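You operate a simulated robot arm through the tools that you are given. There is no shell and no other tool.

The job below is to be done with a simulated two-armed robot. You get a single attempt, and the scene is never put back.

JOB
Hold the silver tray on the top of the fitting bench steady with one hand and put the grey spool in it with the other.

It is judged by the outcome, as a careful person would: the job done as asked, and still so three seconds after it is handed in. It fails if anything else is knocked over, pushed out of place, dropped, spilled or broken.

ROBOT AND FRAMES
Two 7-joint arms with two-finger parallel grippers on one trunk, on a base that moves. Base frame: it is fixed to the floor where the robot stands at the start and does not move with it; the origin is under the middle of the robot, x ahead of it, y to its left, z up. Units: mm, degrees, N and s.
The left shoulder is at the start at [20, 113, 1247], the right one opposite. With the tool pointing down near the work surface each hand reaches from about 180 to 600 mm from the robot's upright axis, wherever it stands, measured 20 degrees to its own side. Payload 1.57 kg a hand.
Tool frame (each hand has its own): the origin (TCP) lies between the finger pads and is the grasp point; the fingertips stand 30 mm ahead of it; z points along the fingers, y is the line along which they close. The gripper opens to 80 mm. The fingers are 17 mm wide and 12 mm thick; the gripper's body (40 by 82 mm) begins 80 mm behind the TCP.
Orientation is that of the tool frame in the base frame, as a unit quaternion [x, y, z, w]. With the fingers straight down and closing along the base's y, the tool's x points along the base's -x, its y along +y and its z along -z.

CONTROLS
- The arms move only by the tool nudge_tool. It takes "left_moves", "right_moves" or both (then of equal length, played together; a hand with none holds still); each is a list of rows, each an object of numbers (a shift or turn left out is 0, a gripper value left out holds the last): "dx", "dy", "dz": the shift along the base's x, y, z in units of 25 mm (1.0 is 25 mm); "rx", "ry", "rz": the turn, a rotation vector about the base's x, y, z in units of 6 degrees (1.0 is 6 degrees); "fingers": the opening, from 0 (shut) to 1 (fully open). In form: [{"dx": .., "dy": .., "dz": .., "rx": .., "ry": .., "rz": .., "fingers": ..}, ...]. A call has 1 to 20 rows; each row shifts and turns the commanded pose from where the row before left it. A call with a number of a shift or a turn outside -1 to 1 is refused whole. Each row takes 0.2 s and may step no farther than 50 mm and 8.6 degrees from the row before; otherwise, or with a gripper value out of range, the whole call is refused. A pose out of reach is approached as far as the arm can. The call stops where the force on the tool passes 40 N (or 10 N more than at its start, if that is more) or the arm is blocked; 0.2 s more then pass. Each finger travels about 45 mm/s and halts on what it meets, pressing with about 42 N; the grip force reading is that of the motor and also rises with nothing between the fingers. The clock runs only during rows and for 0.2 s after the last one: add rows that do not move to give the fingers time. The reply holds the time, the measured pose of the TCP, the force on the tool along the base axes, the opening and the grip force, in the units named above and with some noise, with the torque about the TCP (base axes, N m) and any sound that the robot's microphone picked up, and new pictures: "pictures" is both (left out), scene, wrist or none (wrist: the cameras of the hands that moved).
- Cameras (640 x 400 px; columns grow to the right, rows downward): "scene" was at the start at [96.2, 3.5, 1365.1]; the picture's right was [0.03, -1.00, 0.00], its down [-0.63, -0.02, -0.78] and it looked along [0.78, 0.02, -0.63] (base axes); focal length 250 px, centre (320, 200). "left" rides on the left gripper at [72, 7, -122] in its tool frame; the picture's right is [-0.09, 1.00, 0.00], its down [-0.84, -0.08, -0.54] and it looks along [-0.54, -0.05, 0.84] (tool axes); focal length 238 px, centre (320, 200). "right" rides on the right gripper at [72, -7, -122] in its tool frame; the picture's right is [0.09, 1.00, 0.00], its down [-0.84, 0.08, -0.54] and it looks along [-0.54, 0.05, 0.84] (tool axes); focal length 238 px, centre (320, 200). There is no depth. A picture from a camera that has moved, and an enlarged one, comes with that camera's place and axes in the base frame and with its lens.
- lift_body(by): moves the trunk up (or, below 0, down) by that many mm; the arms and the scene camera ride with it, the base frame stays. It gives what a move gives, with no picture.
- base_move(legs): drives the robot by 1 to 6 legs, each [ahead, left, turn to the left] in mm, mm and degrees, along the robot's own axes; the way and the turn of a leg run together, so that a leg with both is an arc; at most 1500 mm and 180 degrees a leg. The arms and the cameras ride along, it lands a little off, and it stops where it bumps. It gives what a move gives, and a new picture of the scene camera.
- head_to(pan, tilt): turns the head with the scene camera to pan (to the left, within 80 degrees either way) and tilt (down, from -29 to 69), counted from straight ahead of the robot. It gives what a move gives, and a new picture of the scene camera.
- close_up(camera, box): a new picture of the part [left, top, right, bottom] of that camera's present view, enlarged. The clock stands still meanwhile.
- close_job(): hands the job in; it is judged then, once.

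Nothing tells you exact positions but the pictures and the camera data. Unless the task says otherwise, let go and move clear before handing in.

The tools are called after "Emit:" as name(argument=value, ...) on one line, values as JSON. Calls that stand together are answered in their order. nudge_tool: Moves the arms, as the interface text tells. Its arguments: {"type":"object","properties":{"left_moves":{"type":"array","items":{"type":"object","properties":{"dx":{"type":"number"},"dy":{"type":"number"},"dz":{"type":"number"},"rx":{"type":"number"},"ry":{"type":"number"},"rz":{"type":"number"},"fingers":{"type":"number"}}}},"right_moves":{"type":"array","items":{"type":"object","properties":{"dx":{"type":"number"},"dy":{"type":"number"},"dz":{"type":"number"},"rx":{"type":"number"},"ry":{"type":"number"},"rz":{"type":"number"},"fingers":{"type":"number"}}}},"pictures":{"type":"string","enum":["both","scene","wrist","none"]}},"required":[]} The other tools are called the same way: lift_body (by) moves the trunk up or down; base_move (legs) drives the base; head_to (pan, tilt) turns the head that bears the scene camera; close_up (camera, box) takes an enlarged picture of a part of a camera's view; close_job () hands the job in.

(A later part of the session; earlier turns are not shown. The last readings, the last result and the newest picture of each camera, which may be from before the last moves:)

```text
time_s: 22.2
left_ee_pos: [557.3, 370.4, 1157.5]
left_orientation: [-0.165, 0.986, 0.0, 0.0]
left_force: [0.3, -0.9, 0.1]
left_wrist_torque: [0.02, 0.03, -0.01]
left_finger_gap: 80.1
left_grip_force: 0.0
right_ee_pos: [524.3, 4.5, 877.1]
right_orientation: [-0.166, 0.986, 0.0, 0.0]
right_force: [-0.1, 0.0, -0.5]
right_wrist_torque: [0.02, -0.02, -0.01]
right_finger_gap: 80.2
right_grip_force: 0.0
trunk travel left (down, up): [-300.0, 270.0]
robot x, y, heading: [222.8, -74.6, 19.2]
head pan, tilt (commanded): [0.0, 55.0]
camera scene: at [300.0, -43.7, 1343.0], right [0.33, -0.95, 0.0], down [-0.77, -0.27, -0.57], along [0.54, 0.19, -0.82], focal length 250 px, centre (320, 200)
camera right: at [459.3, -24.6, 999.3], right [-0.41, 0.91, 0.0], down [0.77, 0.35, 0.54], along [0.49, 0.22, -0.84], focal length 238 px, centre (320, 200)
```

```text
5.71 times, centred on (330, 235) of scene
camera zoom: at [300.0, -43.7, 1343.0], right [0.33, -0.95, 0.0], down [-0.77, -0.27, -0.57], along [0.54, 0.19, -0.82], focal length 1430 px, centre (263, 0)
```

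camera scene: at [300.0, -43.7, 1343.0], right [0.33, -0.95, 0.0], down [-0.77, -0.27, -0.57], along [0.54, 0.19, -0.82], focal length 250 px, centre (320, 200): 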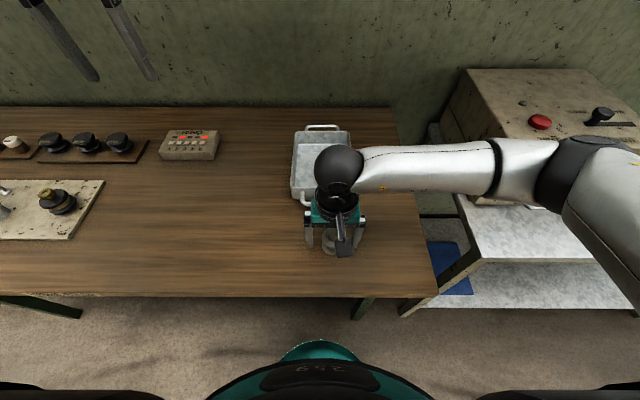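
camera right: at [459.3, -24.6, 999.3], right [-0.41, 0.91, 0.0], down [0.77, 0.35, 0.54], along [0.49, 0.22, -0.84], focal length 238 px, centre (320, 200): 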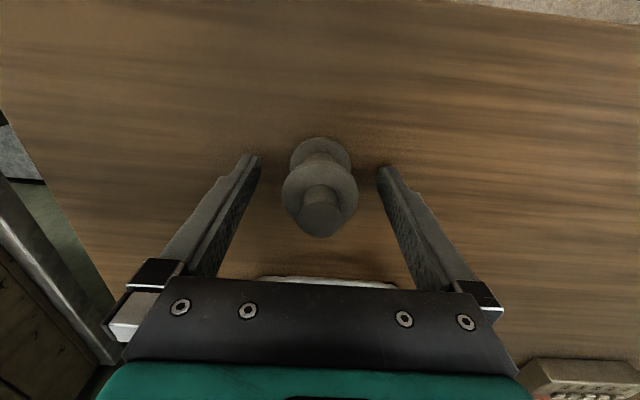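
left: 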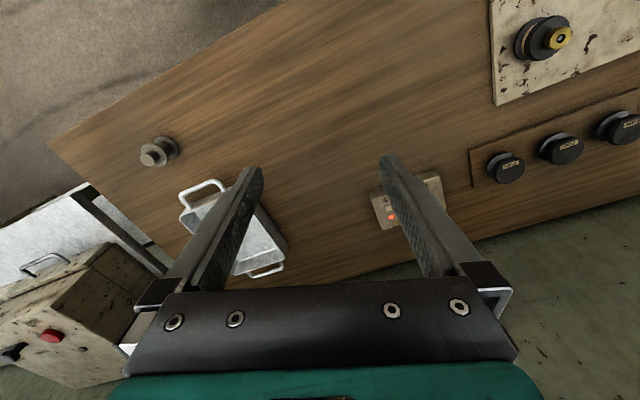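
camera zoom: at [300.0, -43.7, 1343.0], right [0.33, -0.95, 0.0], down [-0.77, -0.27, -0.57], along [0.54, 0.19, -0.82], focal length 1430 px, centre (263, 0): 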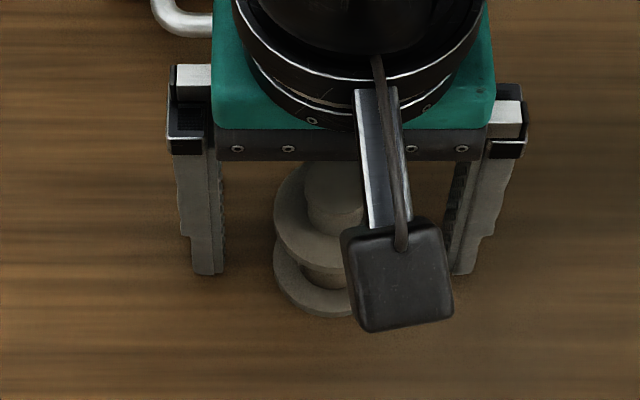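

The pads straddle both flanges now, with the tips just clear of the bench. I'll centre 2 mm, close, and test with a very small lift.

Emit:
nudge_tool(right_moves=[{"dx": -0.076, "dy": -0.026}, {}, {"fingers": 0}, {}, {}, {}, {}, {}], pictures="wrist")

Emit:
nudge_tool(right_moves=[{"dz": 0.1}, {"dz": 0.1}, {"dz": 0.1}, {}, {}], pictures="both")

Emit:
close_up(camera="right", box=[230, 130, 410, 260])

Emit:
close_up(camera="scene", box=[290, 200, 370, 270])

```text
time_s: 24.0
left_ee_pos: [557.6, 371.1, 1159.1]
left_orientation: [-0.166, 0.986, 0.0, 0.0]
left_force: [0.4, 0.0, 0.8]
left_wrist_torque: [0.02, 0.0, 0.0]
left_finger_gap: 80.0
left_grip_force: 0.0
right_ee_pos: [523.5, 4.5, 878.2]
right_orientation: [-0.166, 0.986, 0.0, 0.0]
right_force: [-0.2, -0.4, -0.1]
right_wrist_torque: [0.04, -0.05, -0.02]
right_finger_gap: 42.4
right_grip_force: 42.0
trunk travel left (down, up): [-300.0, 270.0]
robot x, y, heading: [222.3, -72.4, 19.2]
head pan, tilt (commanded): [0.0, 55.0]
camera right: at [457.6, -26.1, 999.5], right [-0.41, 0.91, 0.0], down [0.77, 0.35, 0.54], along [0.49, 0.22, -0.84], focal length 238 px, centre (320, 200)
```

right: 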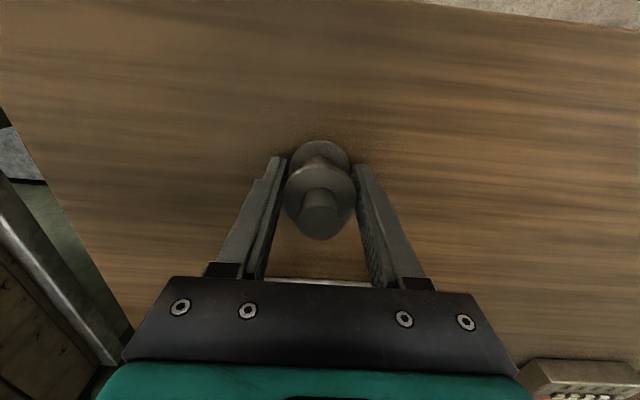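

```text
time_s: 25.2
left_ee_pos: [558.8, 370.2, 1157.3]
left_orientation: [-0.166, 0.986, 0.0, 0.0]
left_force: [0.0, 0.0, -0.4]
left_wrist_torque: [0.03, -0.01, -0.01]
left_finger_gap: 80.0
left_grip_force: 0.0
right_ee_pos: [520.2, 3.7, 884.2]
right_orientation: [-0.166, 0.986, 0.001, 0.0]
right_force: [-0.2, -0.4, -0.5]
right_wrist_torque: [0.01, 0.02, 0.01]
right_finger_gap: 42.5
right_grip_force: 41.5
trunk travel left (down, up): [-300.0, 270.0]
robot x, y, heading: [221.2, -71.2, 18.9]
head pan, tilt (commanded): [0.0, 55.0]
camera scene: at [300.0, -43.7, 1343.0], right [0.33, -0.95, 0.0], down [-0.77, -0.27, -0.57], along [0.54, 0.19, -0.82], focal length 250 px, centre (320, 200)
camera right: at [456.5, -26.7, 1006.8], right [-0.41, 0.91, 0.0], down [0.77, 0.35, 0.54], along [0.49, 0.22, -0.84], focal length 238 px, centre (320, 200)
```

scene: 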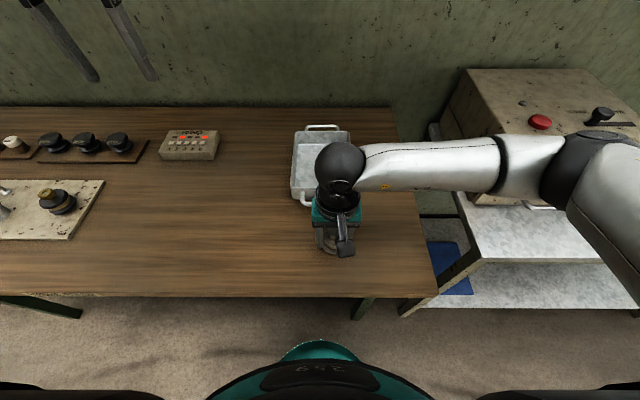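
right: 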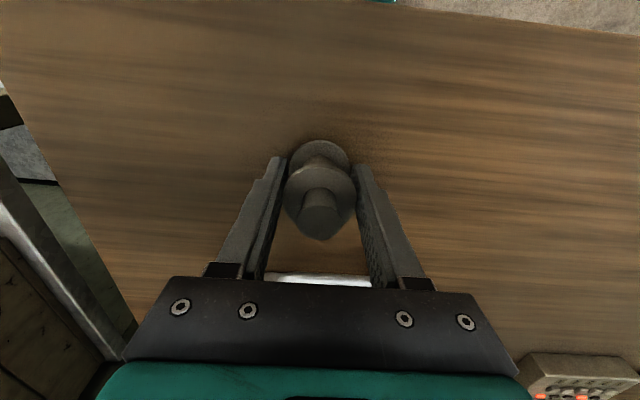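

```text
3.08 times, centred on (320, 195) of right
camera zoom: at [456.5, -26.7, 1006.8], right [-0.41, 0.91, 0.0], down [0.77, 0.35, 0.54], along [0.49, 0.22, -0.84], focal length 733 px, centre (320, 215)
```

zoom: 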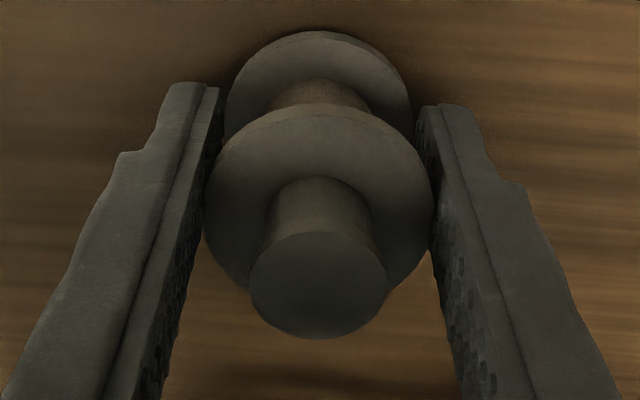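

```text
5.71 times, centred on (330, 235) of scene
camera zoom: at [300.0, -43.7, 1343.0], right [0.33, -0.95, 0.0], down [-0.77, -0.27, -0.57], along [0.54, 0.19, -0.82], focal length 1430 px, centre (263, 0)
```

zoom: 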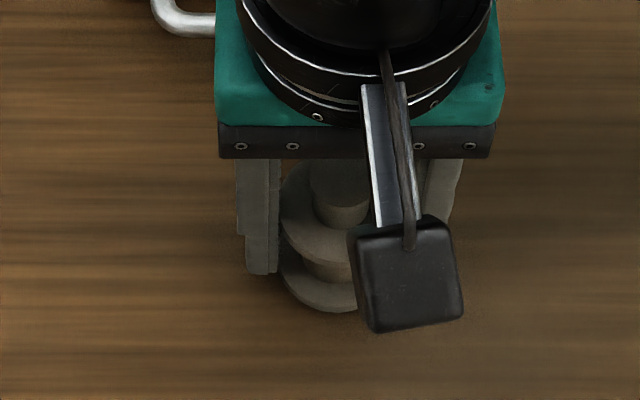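

The spool is moving with the hand (gap still 42.5 mm, 41.5 N). I'll lift a bit more, slowly, and check again.

Emit:
nudge_tool(right_moves=[{"dz": 0.15}, {"dz": 0.2}, {"dz": 0.2}, {"dz": 0.2}, {"dz": 0.15}, {}], pictures="both")

Emit:
close_up(camera="right", box=[230, 130, 410, 260])

Emit:
close_up(camera="scene", box=[290, 200, 370, 270])

```text
time_s: 26.6
left_ee_pos: [557.6, 371.4, 1158.2]
left_orientation: [-0.166, 0.986, 0.0, 0.0]
left_force: [-0.2, 0.4, -0.2]
left_wrist_torque: [0.01, -0.02, -0.02]
left_finger_gap: 80.0
left_grip_force: 0.1
right_ee_pos: [522.0, 3.5, 907.6]
right_orientation: [-0.165, 0.986, 0.0, 0.0]
right_force: [-0.1, 0.0, -0.6]
right_wrist_torque: [-0.01, 0.01, 0.02]
right_finger_gap: 42.7
right_grip_force: 42.1
trunk travel left (down, up): [-300.0, 270.0]
robot x, y, heading: [224.0, -66.9, 19.2]
head pan, tilt (commanded): [0.0, 55.0]
camera scene: at [300.0, -43.7, 1343.0], right [0.33, -0.95, 0.0], down [-0.77, -0.27, -0.57], along [0.54, 0.19, -0.82], focal length 250 px, centre (320, 200)
camera right: at [457.4, -27.0, 1029.7], right [-0.41, 0.91, 0.0], down [0.77, 0.35, 0.54], along [0.49, 0.22, -0.84], focal length 238 px, centre (320, 200)
```

scene: 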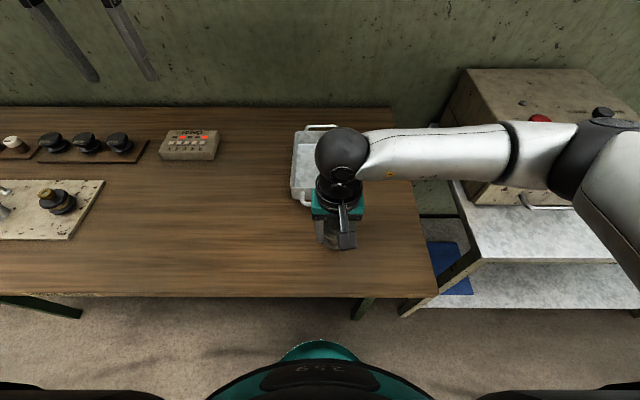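
right: 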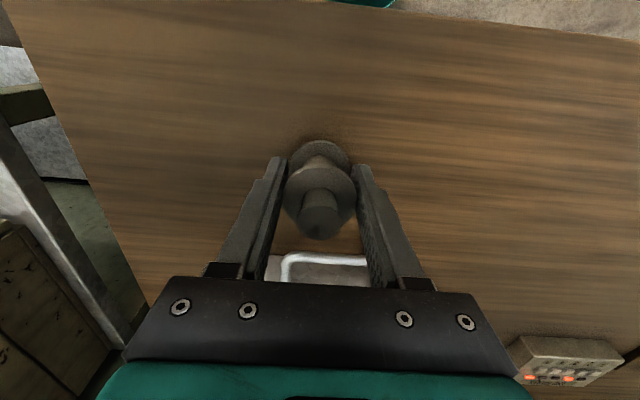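

```text
3.08 times, centred on (320, 195) of right
camera zoom: at [457.4, -27.0, 1029.7], right [-0.41, 0.91, 0.0], down [0.77, 0.35, 0.54], along [0.49, 0.22, -0.84], focal length 733 px, centre (320, 215)
```

zoom: 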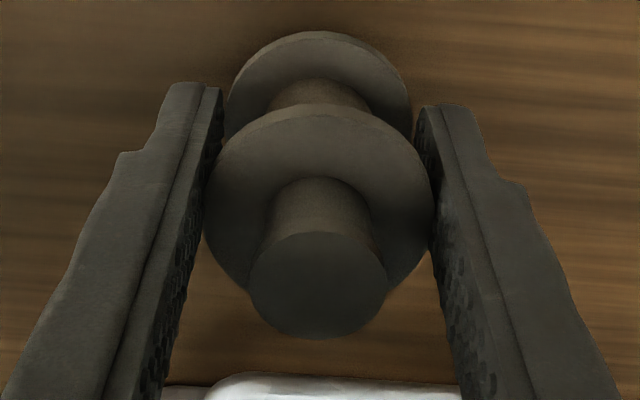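

```text
5.71 times, centred on (330, 235) of scene
camera zoom: at [300.0, -43.7, 1343.0], right [0.33, -0.95, 0.0], down [-0.77, -0.27, -0.57], along [0.54, 0.19, -0.82], focal length 1430 px, centre (263, 0)
```

zoom: 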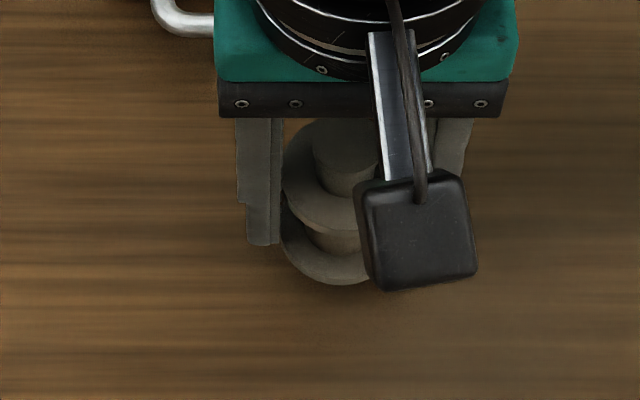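

The spool is firmly held between the flanges, 30 mm up. I'll raise it further while bringing the open left hand above the tray's left wall, close to its near end.

Emit:
nudge_tool(right_moves=[{"dz": 0.3}, {"dz": 0.4}, {"dz": 0.4}, {"dz": 0.4}, {"dz": 0.4}, {"dz": 0.4}, {"dz": 0.4}, {"dz": 0.4}, {"dz": 0.4}, {"dz": 0.2}, {}], left_moves=[{"dx": 0.375, "dy": -0.9, "dz": -0.63}, {"dx": 0.375, "dy": -0.9, "dz": -0.63}, {"dx": 0.375, "dy": -0.9, "dz": -0.63}, {"dx": 0.375, "dy": -0.9, "dz": -0.63}, {"dx": 0.375, "dy": -0.9, "dz": -0.63}, {"dx": 0.375, "dy": -0.9, "dz": -0.63}, {"dx": 0.375, "dy": -0.9, "dz": -0.63}, {"dx": 0.375, "dy": -0.9, "dz": -0.63}, {"dx": 0.375, "dy": -0.9, "dz": -0.63}, {"dx": 0.375, "dy": -0.9, "dz": -0.63}, {}], pictures="both")

Emit:
close_up(camera="left", box=[160, 60, 480, 260])

Emit:
close_up(camera="scene", box=[240, 90, 400, 230])

```text
time_s: 29.0
left_ee_pos: [651.0, 144.6, 998.3]
left_orientation: [-0.166, 0.986, 0.0, 0.0]
left_force: [-0.1, -0.3, -1.0]
left_wrist_torque: [-0.03, 0.01, -0.03]
left_finger_gap: 79.9
left_grip_force: 0.1
right_ee_pos: [522.1, 1.7, 1000.6]
right_orientation: [-0.166, 0.986, 0.0, 0.0]
right_force: [-0.2, 0.5, -0.1]
right_wrist_torque: [0.01, 0.0, 0.02]
right_finger_gap: 42.5
right_grip_force: 42.0
trunk travel left (down, up): [-300.0, 270.0]
robot x, y, heading: [220.4, -73.0, 19.2]
head pan, tilt (commanded): [0.0, 55.0]
camera scene: at [299.9, -43.5, 1343.0], right [0.33, -0.94, 0.0], down [-0.77, -0.27, -0.57], along [0.54, 0.19, -0.82], focal length 250 px, centre (320, 200)
camera right: at [457.4, -27.3, 1122.8], right [-0.41, 0.91, 0.0], down [0.77, 0.35, 0.54], along [0.49, 0.22, -0.84], focal length 238 px, centre (320, 200)
camera left: at [581.9, 126.6, 1120.0], right [-0.24, 0.97, 0.0], down [0.82, 0.2, 0.54], along [0.53, 0.13, -0.84], focal length 238 px, centre (320, 200)
```

scene: 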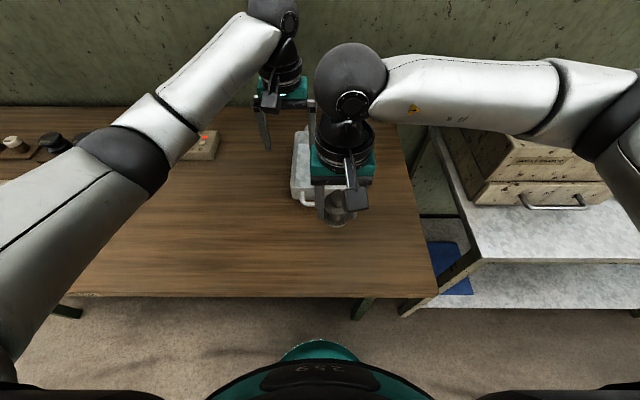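
right: 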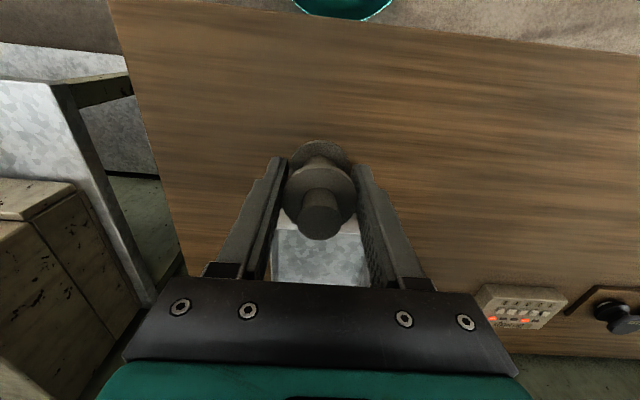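
left: 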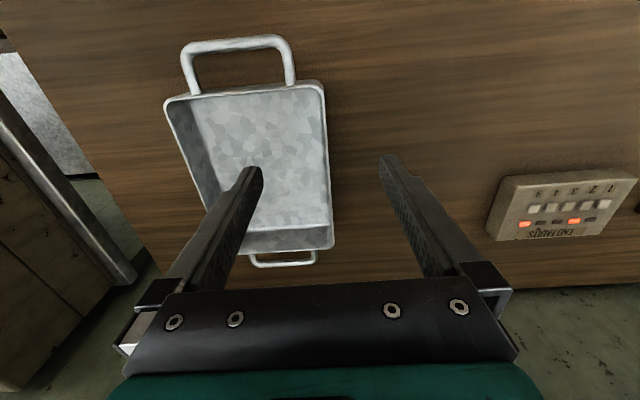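

```text
2.00 times, centred on (320, 160) of left
camera zoom: at [581.9, 126.6, 1120.0], right [-0.24, 0.97, 0.0], down [0.82, 0.2, 0.54], along [0.53, 0.13, -0.84], focal length 477 px, centre (320, 280)
```

zoom: 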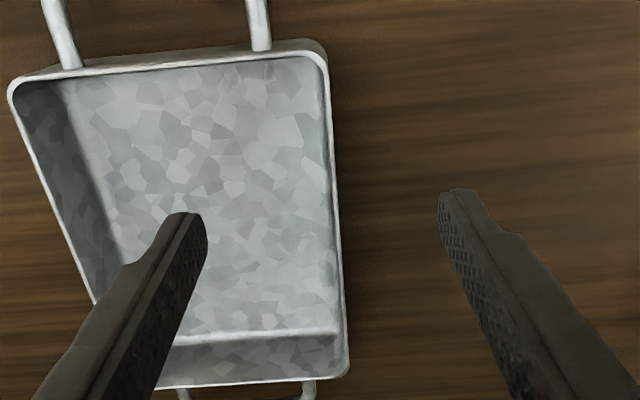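

```text
2.86 times, centred on (320, 160) of scene
camera zoom: at [299.9, -43.5, 1343.0], right [0.33, -0.94, 0.0], down [-0.77, -0.27, -0.57], along [0.54, 0.19, -0.82], focal length 715 px, centre (320, 314)
```

zoom: 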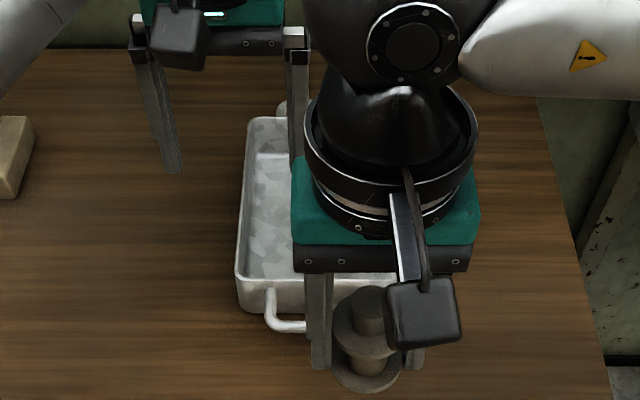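

The left wall lies about 5.5 mm left of the left tool axis and parallel to it, with the near corner 46 mm towards me. I'll shift over it, narrow the fingers to about 48 mm, and come down to just above the rim.

Emit:
nudge_tool(left_moves=[{"dx": -0.072, "dy": 0.208, "fingers": 0.6}, {"dz": -0.6}, {"dz": -0.7}, {"dz": -0.7}, {"dz": -0.5}, {}, {}], pictures="both")

Emit:
close_up(camera="left", box=[240, 60, 400, 200])

```text
time_s: 30.6
left_ee_pos: [650.7, 151.1, 938.0]
left_orientation: [-0.166, 0.986, 0.0, 0.0]
left_force: [-0.4, 1.1, -0.8]
left_wrist_torque: [0.01, 0.01, -0.03]
left_finger_gap: 48.0
left_grip_force: 0.0
right_ee_pos: [522.7, 2.8, 999.9]
right_orientation: [-0.166, 0.986, 0.0, 0.0]
right_force: [-0.8, -0.9, 0.1]
right_wrist_torque: [-0.01, 0.01, 0.02]
right_finger_gap: 42.2
right_grip_force: 41.7
trunk travel left (down, up): [-300.0, 270.0]
robot x, y, heading: [221.5, -73.7, 19.0]
head pan, tilt (commanded): [0.0, 55.0]
camera scene: at [300.0, -43.7, 1343.0], right [0.33, -0.95, 0.0], down [-0.77, -0.27, -0.57], along [0.54, 0.19, -0.82], focal length 250 px, centre (320, 200)
camera left: at [580.3, 133.5, 1060.1], right [-0.24, 0.97, 0.0], down [0.82, 0.2, 0.54], along [0.53, 0.13, -0.84], focal length 238 px, centre (320, 200)
```

scene: 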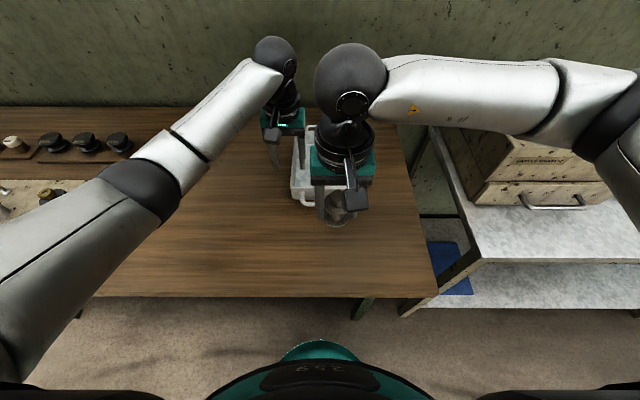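
left: 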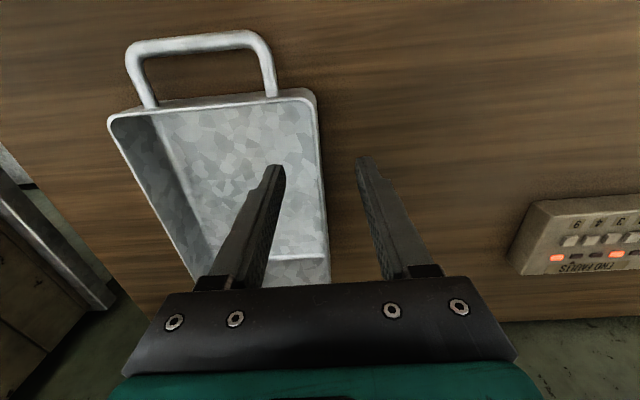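

```text
2.86 times, centred on (320, 130) of left
camera zoom: at [580.3, 133.5, 1060.1], right [-0.24, 0.97, 0.0], down [0.82, 0.2, 0.54], along [0.53, 0.13, -0.84], focal length 681 px, centre (320, 400)
```

zoom: 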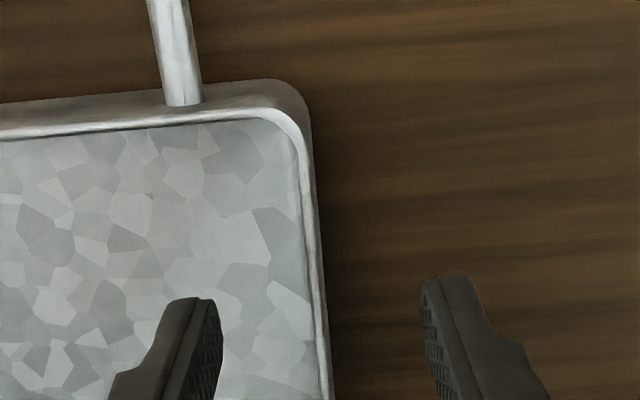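

The wall is now within half a millimetre of the mid-plane between the left fingers. I'll lower so the fingers straddle it by about 28 mm, then check before closing.

Emit:
nudge_tool(left_moves=[{"dz": -0.4}, {"dz": -0.5}, {"dz": -0.5}, {"dz": -0.36}, {}, {}], pictures="wrist")

Emit:
close_up(camera="left", box=[240, 90, 400, 230])

Emit:
close_up(camera="scene", box=[250, 110, 350, 210])

```text
time_s: 32.0
left_ee_pos: [649.3, 149.1, 892.2]
left_orientation: [-0.166, 0.986, 0.0, 0.0]
left_force: [-0.1, -0.1, -0.8]
left_wrist_torque: [0.0, 0.0, 0.0]
left_finger_gap: 47.9
left_grip_force: 0.0
right_ee_pos: [522.3, 3.9, 1001.1]
right_orientation: [-0.166, 0.986, 0.001, 0.0]
right_force: [0.2, 0.1, -0.8]
right_wrist_torque: [0.02, -0.03, -0.03]
right_finger_gap: 42.2
right_grip_force: 41.6
trunk travel left (down, up): [-300.0, 270.0]
robot x, y, heading: [224.3, -70.1, 19.2]
head pan, tilt (commanded): [0.0, 55.0]
camera left: at [579.2, 132.9, 1014.5], right [-0.24, 0.97, 0.0], down [0.82, 0.2, 0.54], along [0.53, 0.13, -0.84], focal length 238 px, centre (320, 200)
```

left: 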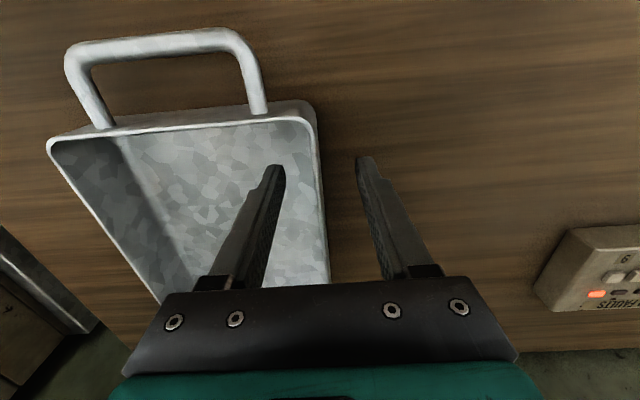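

```text
2.86 times, centred on (320, 160) of left
camera zoom: at [579.2, 132.9, 1014.5], right [-0.24, 0.97, 0.0], down [0.82, 0.2, 0.54], along [0.53, 0.13, -0.84], focal length 681 px, centre (320, 314)
```

zoom: 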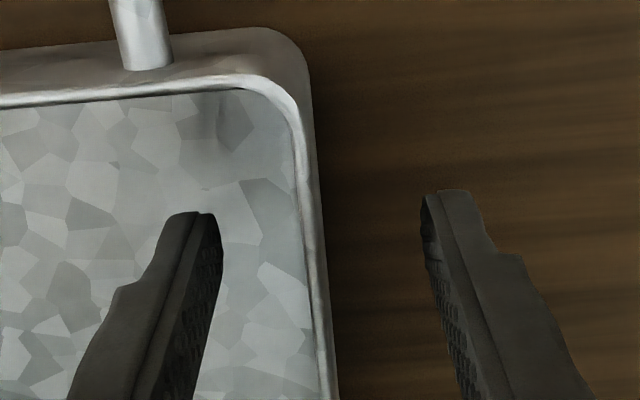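

```text
4.00 times, centred on (300, 160) of scene
camera zoom: at [300.0, -43.7, 1343.0], right [0.33, -0.95, 0.0], down [-0.77, -0.27, -0.57], along [0.54, 0.19, -0.82], focal length 1001 px, centre (400, 360)
```

zoom: 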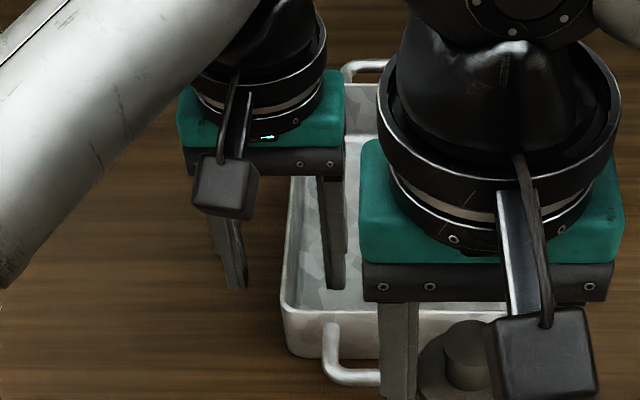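

Both fingers straddle the wall evenly. Closing the left hand on it.

Emit:
nudge_tool(left_moves=[{"fingers": 0.3}, {}, {"fingers": 0}, {}, {}, {}], pictures="both")

Emit:
close_up(camera="left", box=[240, 90, 400, 230])

Emit:
close_up(camera="scene", box=[250, 110, 350, 210])

```text
time_s: 33.4
left_ee_pos: [649.7, 149.7, 891.7]
left_orientation: [-0.165, 0.986, 0.0, 0.0]
left_force: [0.2, -0.5, 0.6]
left_wrist_torque: [0.03, -0.05, -0.24]
left_finger_gap: 2.6
left_grip_force: 24.5
right_ee_pos: [522.4, 1.9, 1001.0]
right_orientation: [-0.165, 0.986, 0.0, 0.001]
right_force: [0.3, -0.4, 0.5]
right_wrist_torque: [-0.01, 0.0, 0.0]
right_finger_gap: 42.5
right_grip_force: 42.3
trunk travel left (down, up): [-300.0, 270.0]
robot x, y, heading: [220.4, -76.4, 19.0]
head pan, tilt (commanded): [0.0, 55.0]
camera scene: at [300.0, -43.8, 1343.0], right [0.33, -0.95, 0.0], down [-0.77, -0.27, -0.57], along [0.54, 0.19, -0.82], focal length 250 px, centre (320, 200)
camera left: at [579.3, 132.8, 1014.6], right [-0.24, 0.97, 0.0], down [0.82, 0.2, 0.54], along [0.53, 0.13, -0.84], focal length 238 px, centre (320, 200)
```

scene: 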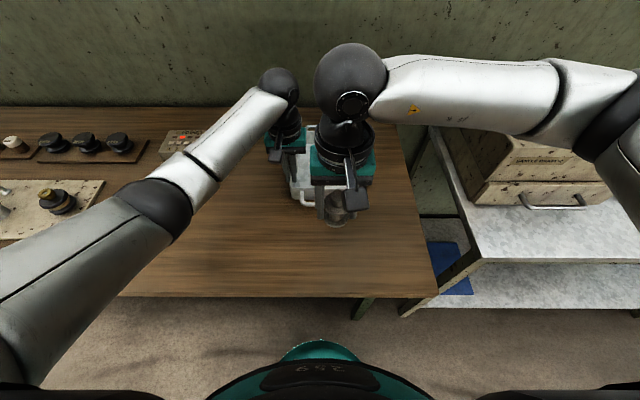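
left: 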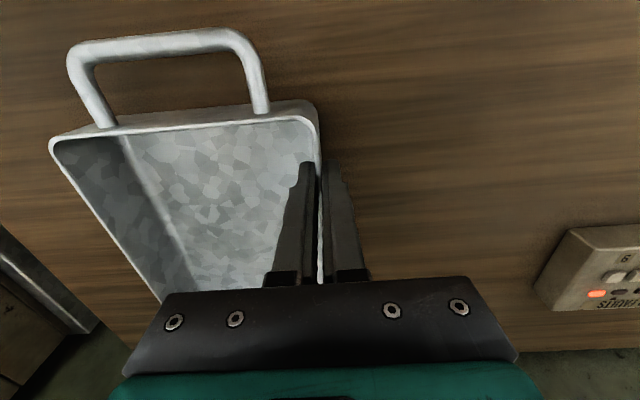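

```text
2.86 times, centred on (320, 160) of left
camera zoom: at [579.3, 132.8, 1014.6], right [-0.24, 0.97, 0.0], down [0.82, 0.2, 0.54], along [0.53, 0.13, -0.84], focal length 681 px, centre (320, 314)
```

zoom: 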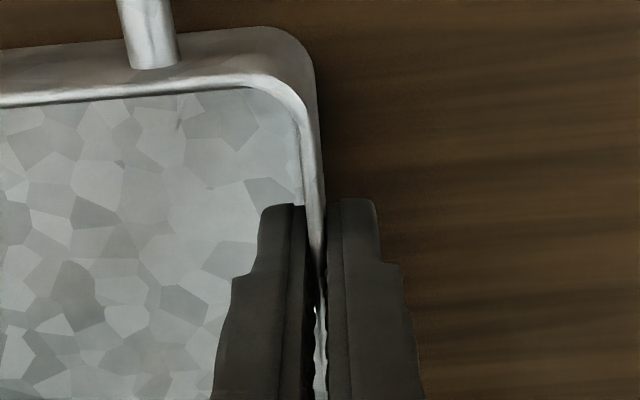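

```text
4.00 times, centred on (300, 160) of scene
camera zoom: at [300.0, -43.8, 1343.0], right [0.33, -0.95, 0.0], down [-0.77, -0.27, -0.57], along [0.54, 0.19, -0.82], focal length 1001 px, centre (400, 360)
```

zoom: 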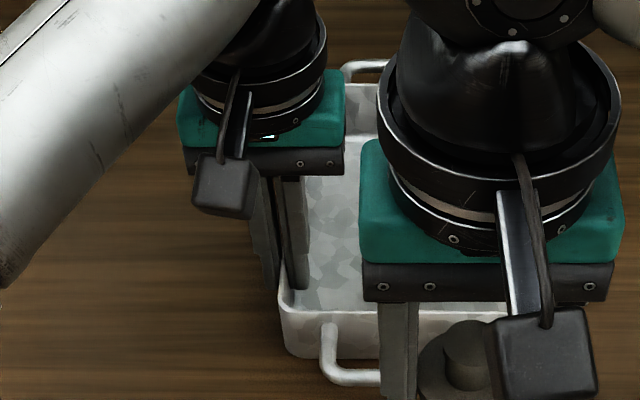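

The left hand now grips the tray wall (gap 2.6 mm) and the tray hasn't shifted. The right hand stays at its height and swings slightly to the right, past the left hand, to come above the right-hand part of the tray.

Emit:
nudge_tool(right_moves=[{"dx": 0.769, "dy": 0.115}, {"dx": 0.769, "dy": 0.115}, {"dx": 0.769, "dy": 0.115}, {"dx": 0.769, "dy": 0.115}, {"dx": 0.769, "dy": 0.115}, {"dx": 0.769, "dy": 0.115}, {"dx": 0.769, "dy": 0.115}, {"dx": 0.769, "dy": 0.115}, {"dx": 0.769, "dy": 0.115}, {}], pictures="both")

```text
time_s: 35.6
left_ee_pos: [649.6, 149.9, 893.4]
left_orientation: [-0.165, 0.986, 0.0, 0.0]
left_force: [-0.5, -1.3, 0.9]
left_wrist_torque: [-0.07, 0.17, -0.13]
left_finger_gap: 2.6
left_grip_force: 23.7
right_ee_pos: [695.1, 27.4, 1000.4]
right_orientation: [-0.166, 0.986, 0.0, 0.0]
right_force: [-0.8, 0.4, 0.3]
right_wrist_torque: [-0.01, -0.02, 0.02]
right_finger_gap: 42.3
right_grip_force: 42.0
trunk travel left (down, up): [-300.0, 270.0]
robot x, y, heading: [223.8, -74.1, 19.1]
head pan, tilt (commanded): [0.0, 55.0]
camera scene: at [300.0, -43.8, 1343.0], right [0.33, -0.95, 0.0], down [-0.77, -0.27, -0.57], along [0.54, 0.19, -0.82], focal length 250 px, centre (320, 200)
camera right: at [628.7, -2.7, 1122.0], right [-0.41, 0.91, 0.0], down [0.77, 0.35, 0.54], along [0.49, 0.22, -0.84], focal length 238 px, centre (320, 200)
```

scene: 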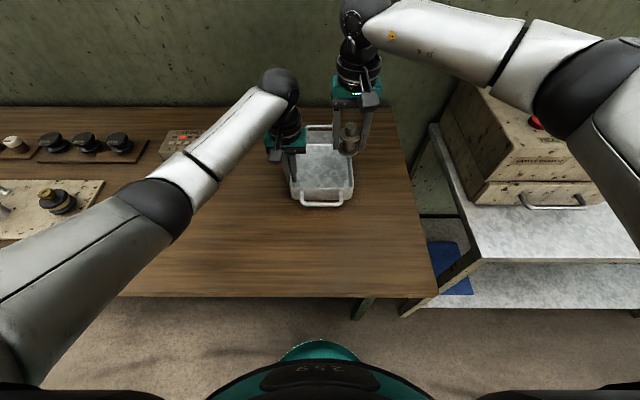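
right: 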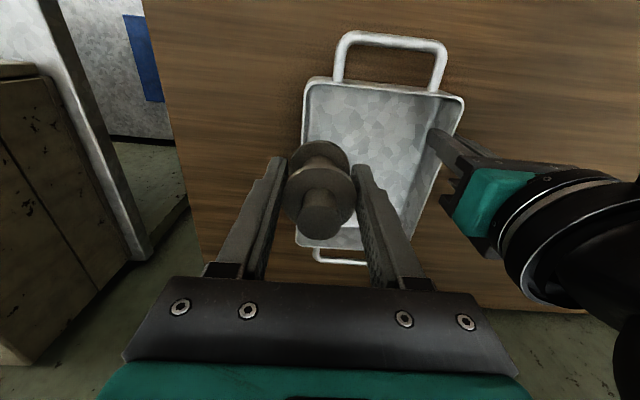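

The spool is above the tray's right side; the right wall lies 17 mm right of the tool axis and the left wall 125 mm left. I'll move about 52 mm further in and 33 mm left so it comes over a clear part of the tray floor.

Emit:
nudge_tool(right_moves=[{"dx": 0.385, "dy": 0.481}, {"dx": 0.385, "dy": 0.481}, {"dx": 0.385, "dy": 0.481}, {"dx": 0.385, "dy": 0.481}, {}, {}], pictures="both")

Emit:
close_up(camera="scene", box=[260, 60, 400, 220])

```text
time_s: 37.0
left_ee_pos: [648.2, 149.4, 893.0]
left_orientation: [-0.166, 0.986, 0.0, 0.0]
left_force: [-0.8, -0.2, 0.9]
left_wrist_torque: [-0.06, 0.08, -0.18]
left_finger_gap: 2.7
left_grip_force: 24.2
right_ee_pos: [733.7, 77.1, 998.2]
right_orientation: [-0.167, 0.986, 0.0, 0.0]
right_force: [0.1, -0.2, -1.2]
right_wrist_torque: [0.01, 0.0, -0.01]
right_finger_gap: 42.5
right_grip_force: 41.3
trunk travel left (down, up): [-300.0, 270.0]
robot x, y, heading: [225.4, -70.9, 19.2]
head pan, tilt (commanded): [0.0, 55.0]
camera scene: at [299.9, -43.7, 1343.1], right [0.33, -0.95, 0.0], down [-0.77, -0.27, -0.57], along [0.54, 0.19, -0.82], focal length 250 px, centre (320, 200)
camera right: at [669.0, 46.9, 1119.7], right [-0.41, 0.91, 0.0], down [0.77, 0.35, 0.54], along [0.49, 0.22, -0.84], focal length 238 px, centre (320, 200)
```

scene: 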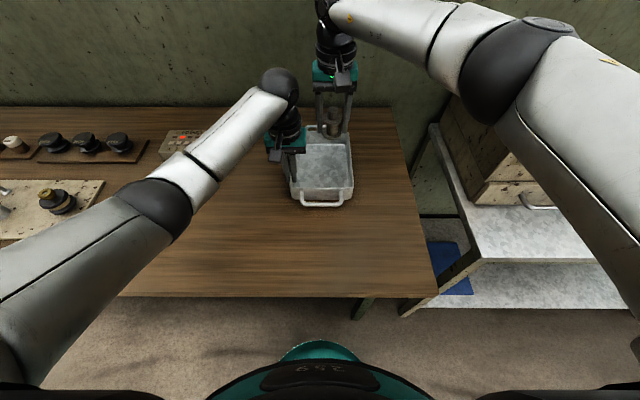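
right: 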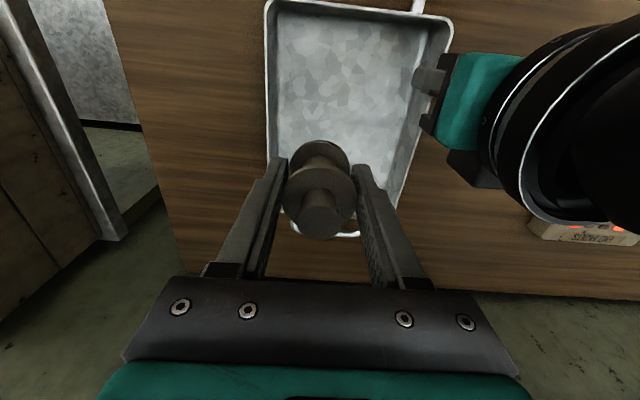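

```text
2.50 times, centred on (330, 140) of scene
camera zoom: at [299.9, -43.7, 1343.1], right [0.33, -0.95, 0.0], down [-0.77, -0.27, -0.57], along [0.54, 0.19, -0.82], focal length 626 px, centre (295, 350)
```

zoom: 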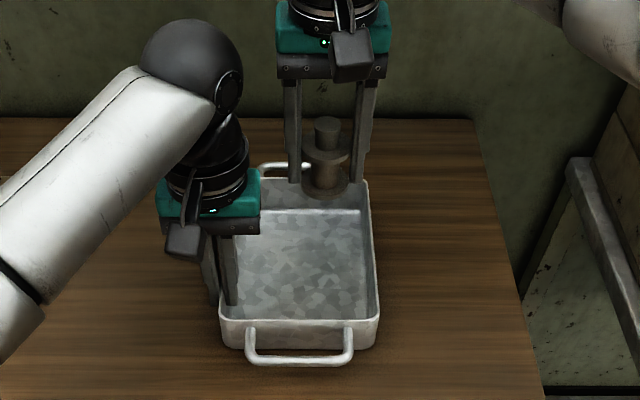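

The spool is over the tray floor: the right wall is 48 mm away, the left wall 90 mm, the near wall about 96 mm. I'll shift 4 mm left for finger clearance and lower to about 25 mm above the floor, then check.

Emit:
nudge_tool(right_moves=[{"dx": -0.052, "dy": 0.151, "dz": -0.2}, {"dz": -0.5}, {"dz": -0.5}, {"dz": -0.5}, {"dz": -0.5}, {"dz": -0.5}, {"dz": -0.5}, {"dz": -0.4}, {}, {}], pictures="both")

Emit:
close_up(camera="scene", box=[260, 80, 400, 220])

Emit:
close_up(camera="right", box=[220, 90, 420, 260])

```text
time_s: 39.2
left_ee_pos: [648.9, 150.0, 893.5]
left_orientation: [-0.167, 0.986, -0.001, 0.0]
left_force: [-0.9, 0.7, 0.5]
left_wrist_torque: [0.0, -0.01, -0.16]
left_finger_gap: 2.9
left_grip_force: 24.3
right_ee_pos: [733.5, 80.8, 911.8]
right_orientation: [-0.165, 0.986, 0.001, 0.0]
right_force: [-0.4, 0.1, -0.4]
right_wrist_torque: [0.0, 0.02, -0.02]
right_finger_gap: 42.4
right_grip_force: 41.9
trunk travel left (down, up): [-300.0, 270.0]
robot x, y, heading: [222.4, -68.9, 19.0]
head pan, tilt (commanded): [0.0, 55.0]
camera scene: at [299.9, -43.7, 1343.1], right [0.33, -0.95, 0.0], down [-0.77, -0.27, -0.57], along [0.54, 0.19, -0.82], focal length 250 px, centre (320, 200)
camera right: at [667.4, 50.9, 1032.5], right [-0.41, 0.91, 0.0], down [0.77, 0.35, 0.54], along [0.49, 0.22, -0.84], focal length 238 px, centre (320, 200)
```

scene: 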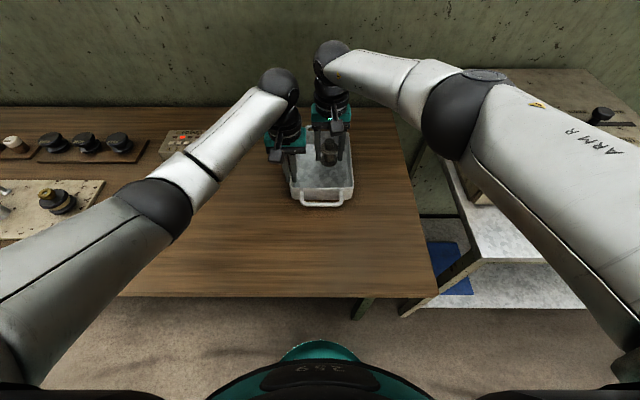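
right: 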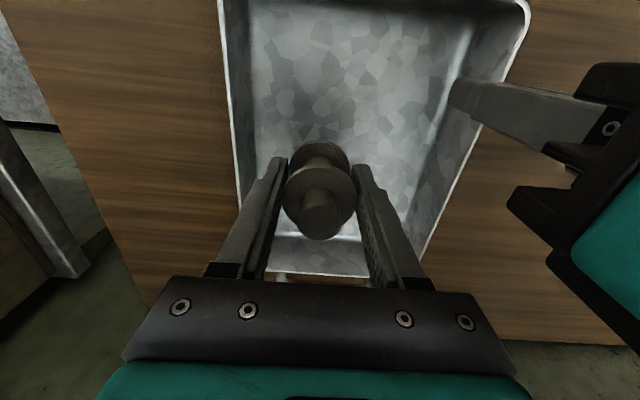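

```text
2.86 times, centred on (330, 150) of scene
camera zoom: at [299.9, -43.7, 1343.1], right [0.33, -0.95, 0.0], down [-0.77, -0.27, -0.57], along [0.54, 0.19, -0.82], focal length 715 px, centre (291, 343)
```

zoom: 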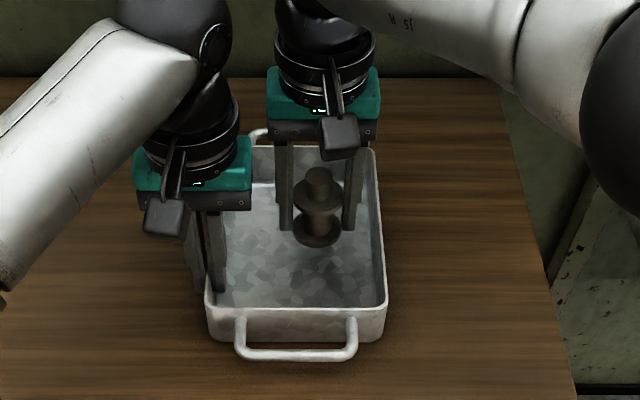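

```text
2.35 times, centred on (320, 175) of right
camera zoom: at [667.4, 50.9, 1032.5], right [-0.41, 0.91, 0.0], down [0.77, 0.35, 0.54], along [0.49, 0.22, -0.84], focal length 561 px, centre (320, 259)
```

zoom: 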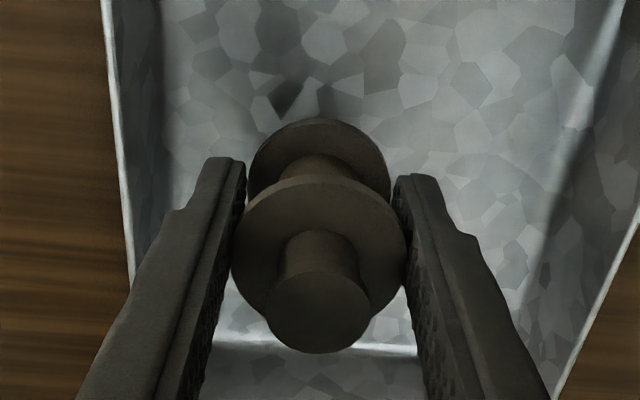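

There is about 19 mm of clearance to the right wall and the spool is upright. I'll lower it to just above the floor.

Emit:
nudge_tool(right_moves=[{"dz": -0.3}, {"dz": -0.3}, {"dz": -0.25}, {"dz": -0.1}, {}], pictures="wrist")

Emit:
close_up(camera="scene", box=[290, 100, 370, 180])

```text
time_s: 40.4
left_ee_pos: [649.8, 150.0, 892.2]
left_orientation: [-0.166, 0.986, 0.0, 0.0]
left_force: [-0.5, 1.4, 0.6]
left_wrist_torque: [0.03, 0.0, -0.15]
left_finger_gap: 2.8
left_grip_force: 23.9
right_ee_pos: [730.9, 80.4, 886.7]
right_orientation: [-0.167, 0.986, 0.0, 0.0]
right_force: [0.4, -0.4, -1.0]
right_wrist_torque: [0.01, -0.04, 0.03]
right_finger_gap: 42.6
right_grip_force: 42.1
trunk travel left (down, up): [-300.0, 270.0]
robot x, y, heading: [221.3, -69.8, 19.1]
head pan, tilt (commanded): [0.0, 55.0]
camera right: at [666.3, 50.1, 1008.3], right [-0.41, 0.91, 0.0], down [0.77, 0.35, 0.54], along [0.49, 0.22, -0.84], focal length 238 px, centre (320, 200)
```

right: 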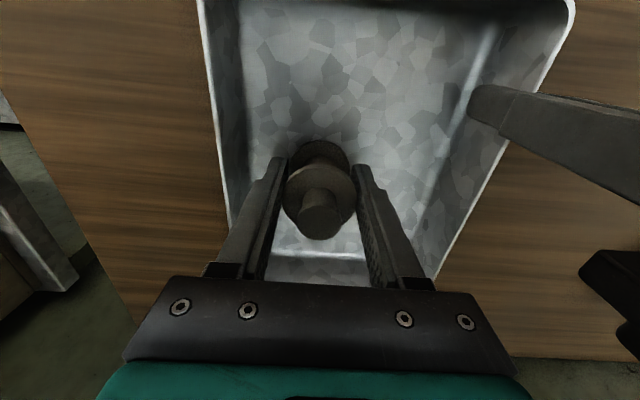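

```text
5.00 times, centred on (330, 140) of scene
camera zoom: at [299.9, -43.7, 1343.1], right [0.33, -0.95, 0.0], down [-0.77, -0.27, -0.57], along [0.54, 0.19, -0.82], focal length 1251 px, centre (270, 500)
```

zoom: 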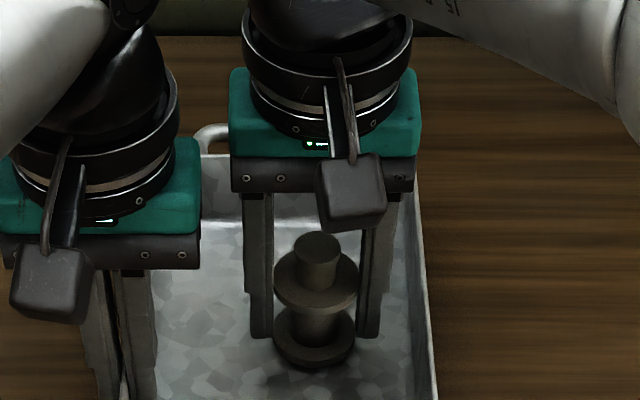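

The spool base should be about 5 mm above the tray floor. I'll go on in 1 mm steps and watch the force.

Emit:
nudge_tool(right_moves=[{"dz": -0.05}, {"dz": -0.05}, {"dz": -0.05}, {"dz": -0.04}, {}], pictures="none")

Emit:
close_up(camera="scene", box=[290, 100, 370, 180])

```text
time_s: 41.6
left_ee_pos: [650.2, 148.6, 892.7]
left_orientation: [-0.166, 0.986, 0.0, 0.0]
left_force: [-1.1, 0.5, 1.2]
left_wrist_torque: [0.02, 0.0, -0.13]
left_finger_gap: 2.6
left_grip_force: 23.7
right_ee_pos: [732.1, 80.4, 881.8]
right_orientation: [-0.166, 0.986, 0.0, 0.0]
right_force: [-0.3, -0.1, -0.5]
right_wrist_torque: [0.04, 0.01, 0.02]
right_finger_gap: 42.4
right_grip_force: 42.2
trunk travel left (down, up): [-300.0, 270.0]
robot x, y, heading: [223.5, -69.8, 19.0]
head pan, tilt (commanded): [0.0, 55.0]
```

```text
5.00 times, centred on (330, 140) of scene
camera zoom: at [299.9, -43.7, 1343.1], right [0.33, -0.95, 0.0], down [-0.77, -0.27, -0.57], along [0.54, 0.19, -0.82], focal length 1251 px, centre (270, 500)
```

zoom: 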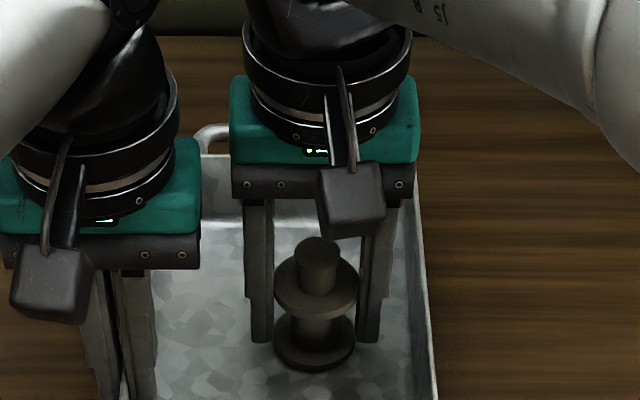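

No contact yet; continuing in 1 mm steps.

Emit:
nudge_tool(right_moves=[{"dz": -0.04}, {"dz": -0.04}, {}], pictures="none")

Emit:
close_up(camera="right", box=[230, 90, 410, 250])

Emit:
close_up(camera="scene", box=[290, 100, 370, 180])

```text
time_s: 42.4
left_ee_pos: [648.4, 150.9, 893.3]
left_orientation: [-0.166, 0.986, 0.0, 0.001]
left_force: [4.5, 1.3, -0.7]
left_wrist_torque: [-0.18, 0.5, -0.04]
left_finger_gap: 2.8
left_grip_force: 24.3
right_ee_pos: [732.4, 81.0, 881.0]
right_orientation: [-0.167, 0.986, 0.0, 0.001]
right_force: [-2.6, -2.2, 17.4]
right_wrist_torque: [-0.09, 0.05, 0.0]
right_finger_gap: 42.6
right_grip_force: 41.7
trunk travel left (down, up): [-300.0, 270.0]
robot x, y, heading: [222.1, -72.4, 19.0]
head pan, tilt (commanded): [0.0, 55.0]
```

```text
2.50 times, centred on (320, 170) of right
camera zoom: at [667.3, 50.6, 1003.2], right [-0.41, 0.91, 0.0], down [0.76, 0.35, 0.54], along [0.5, 0.23, -0.84], focal length 596 px, centre (320, 275)
```

zoom: 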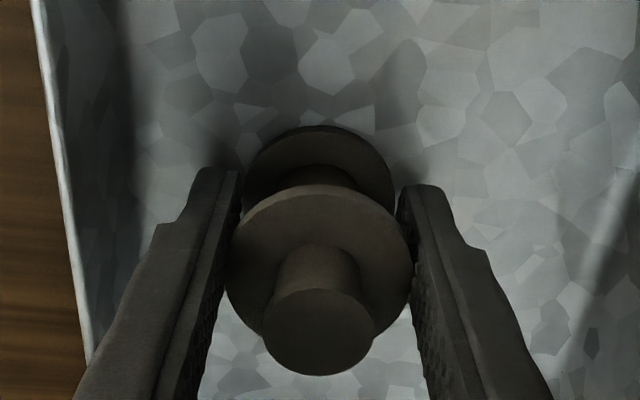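

```text
5.00 times, centred on (330, 140) of scene
camera zoom: at [299.3, -43.9, 1343.2], right [0.33, -0.95, 0.0], down [-0.77, -0.27, -0.57], along [0.54, 0.19, -0.82], focal length 1251 px, centre (270, 500)
```

zoom: 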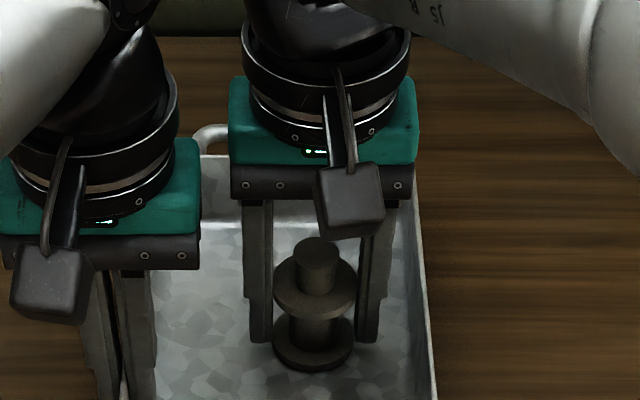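

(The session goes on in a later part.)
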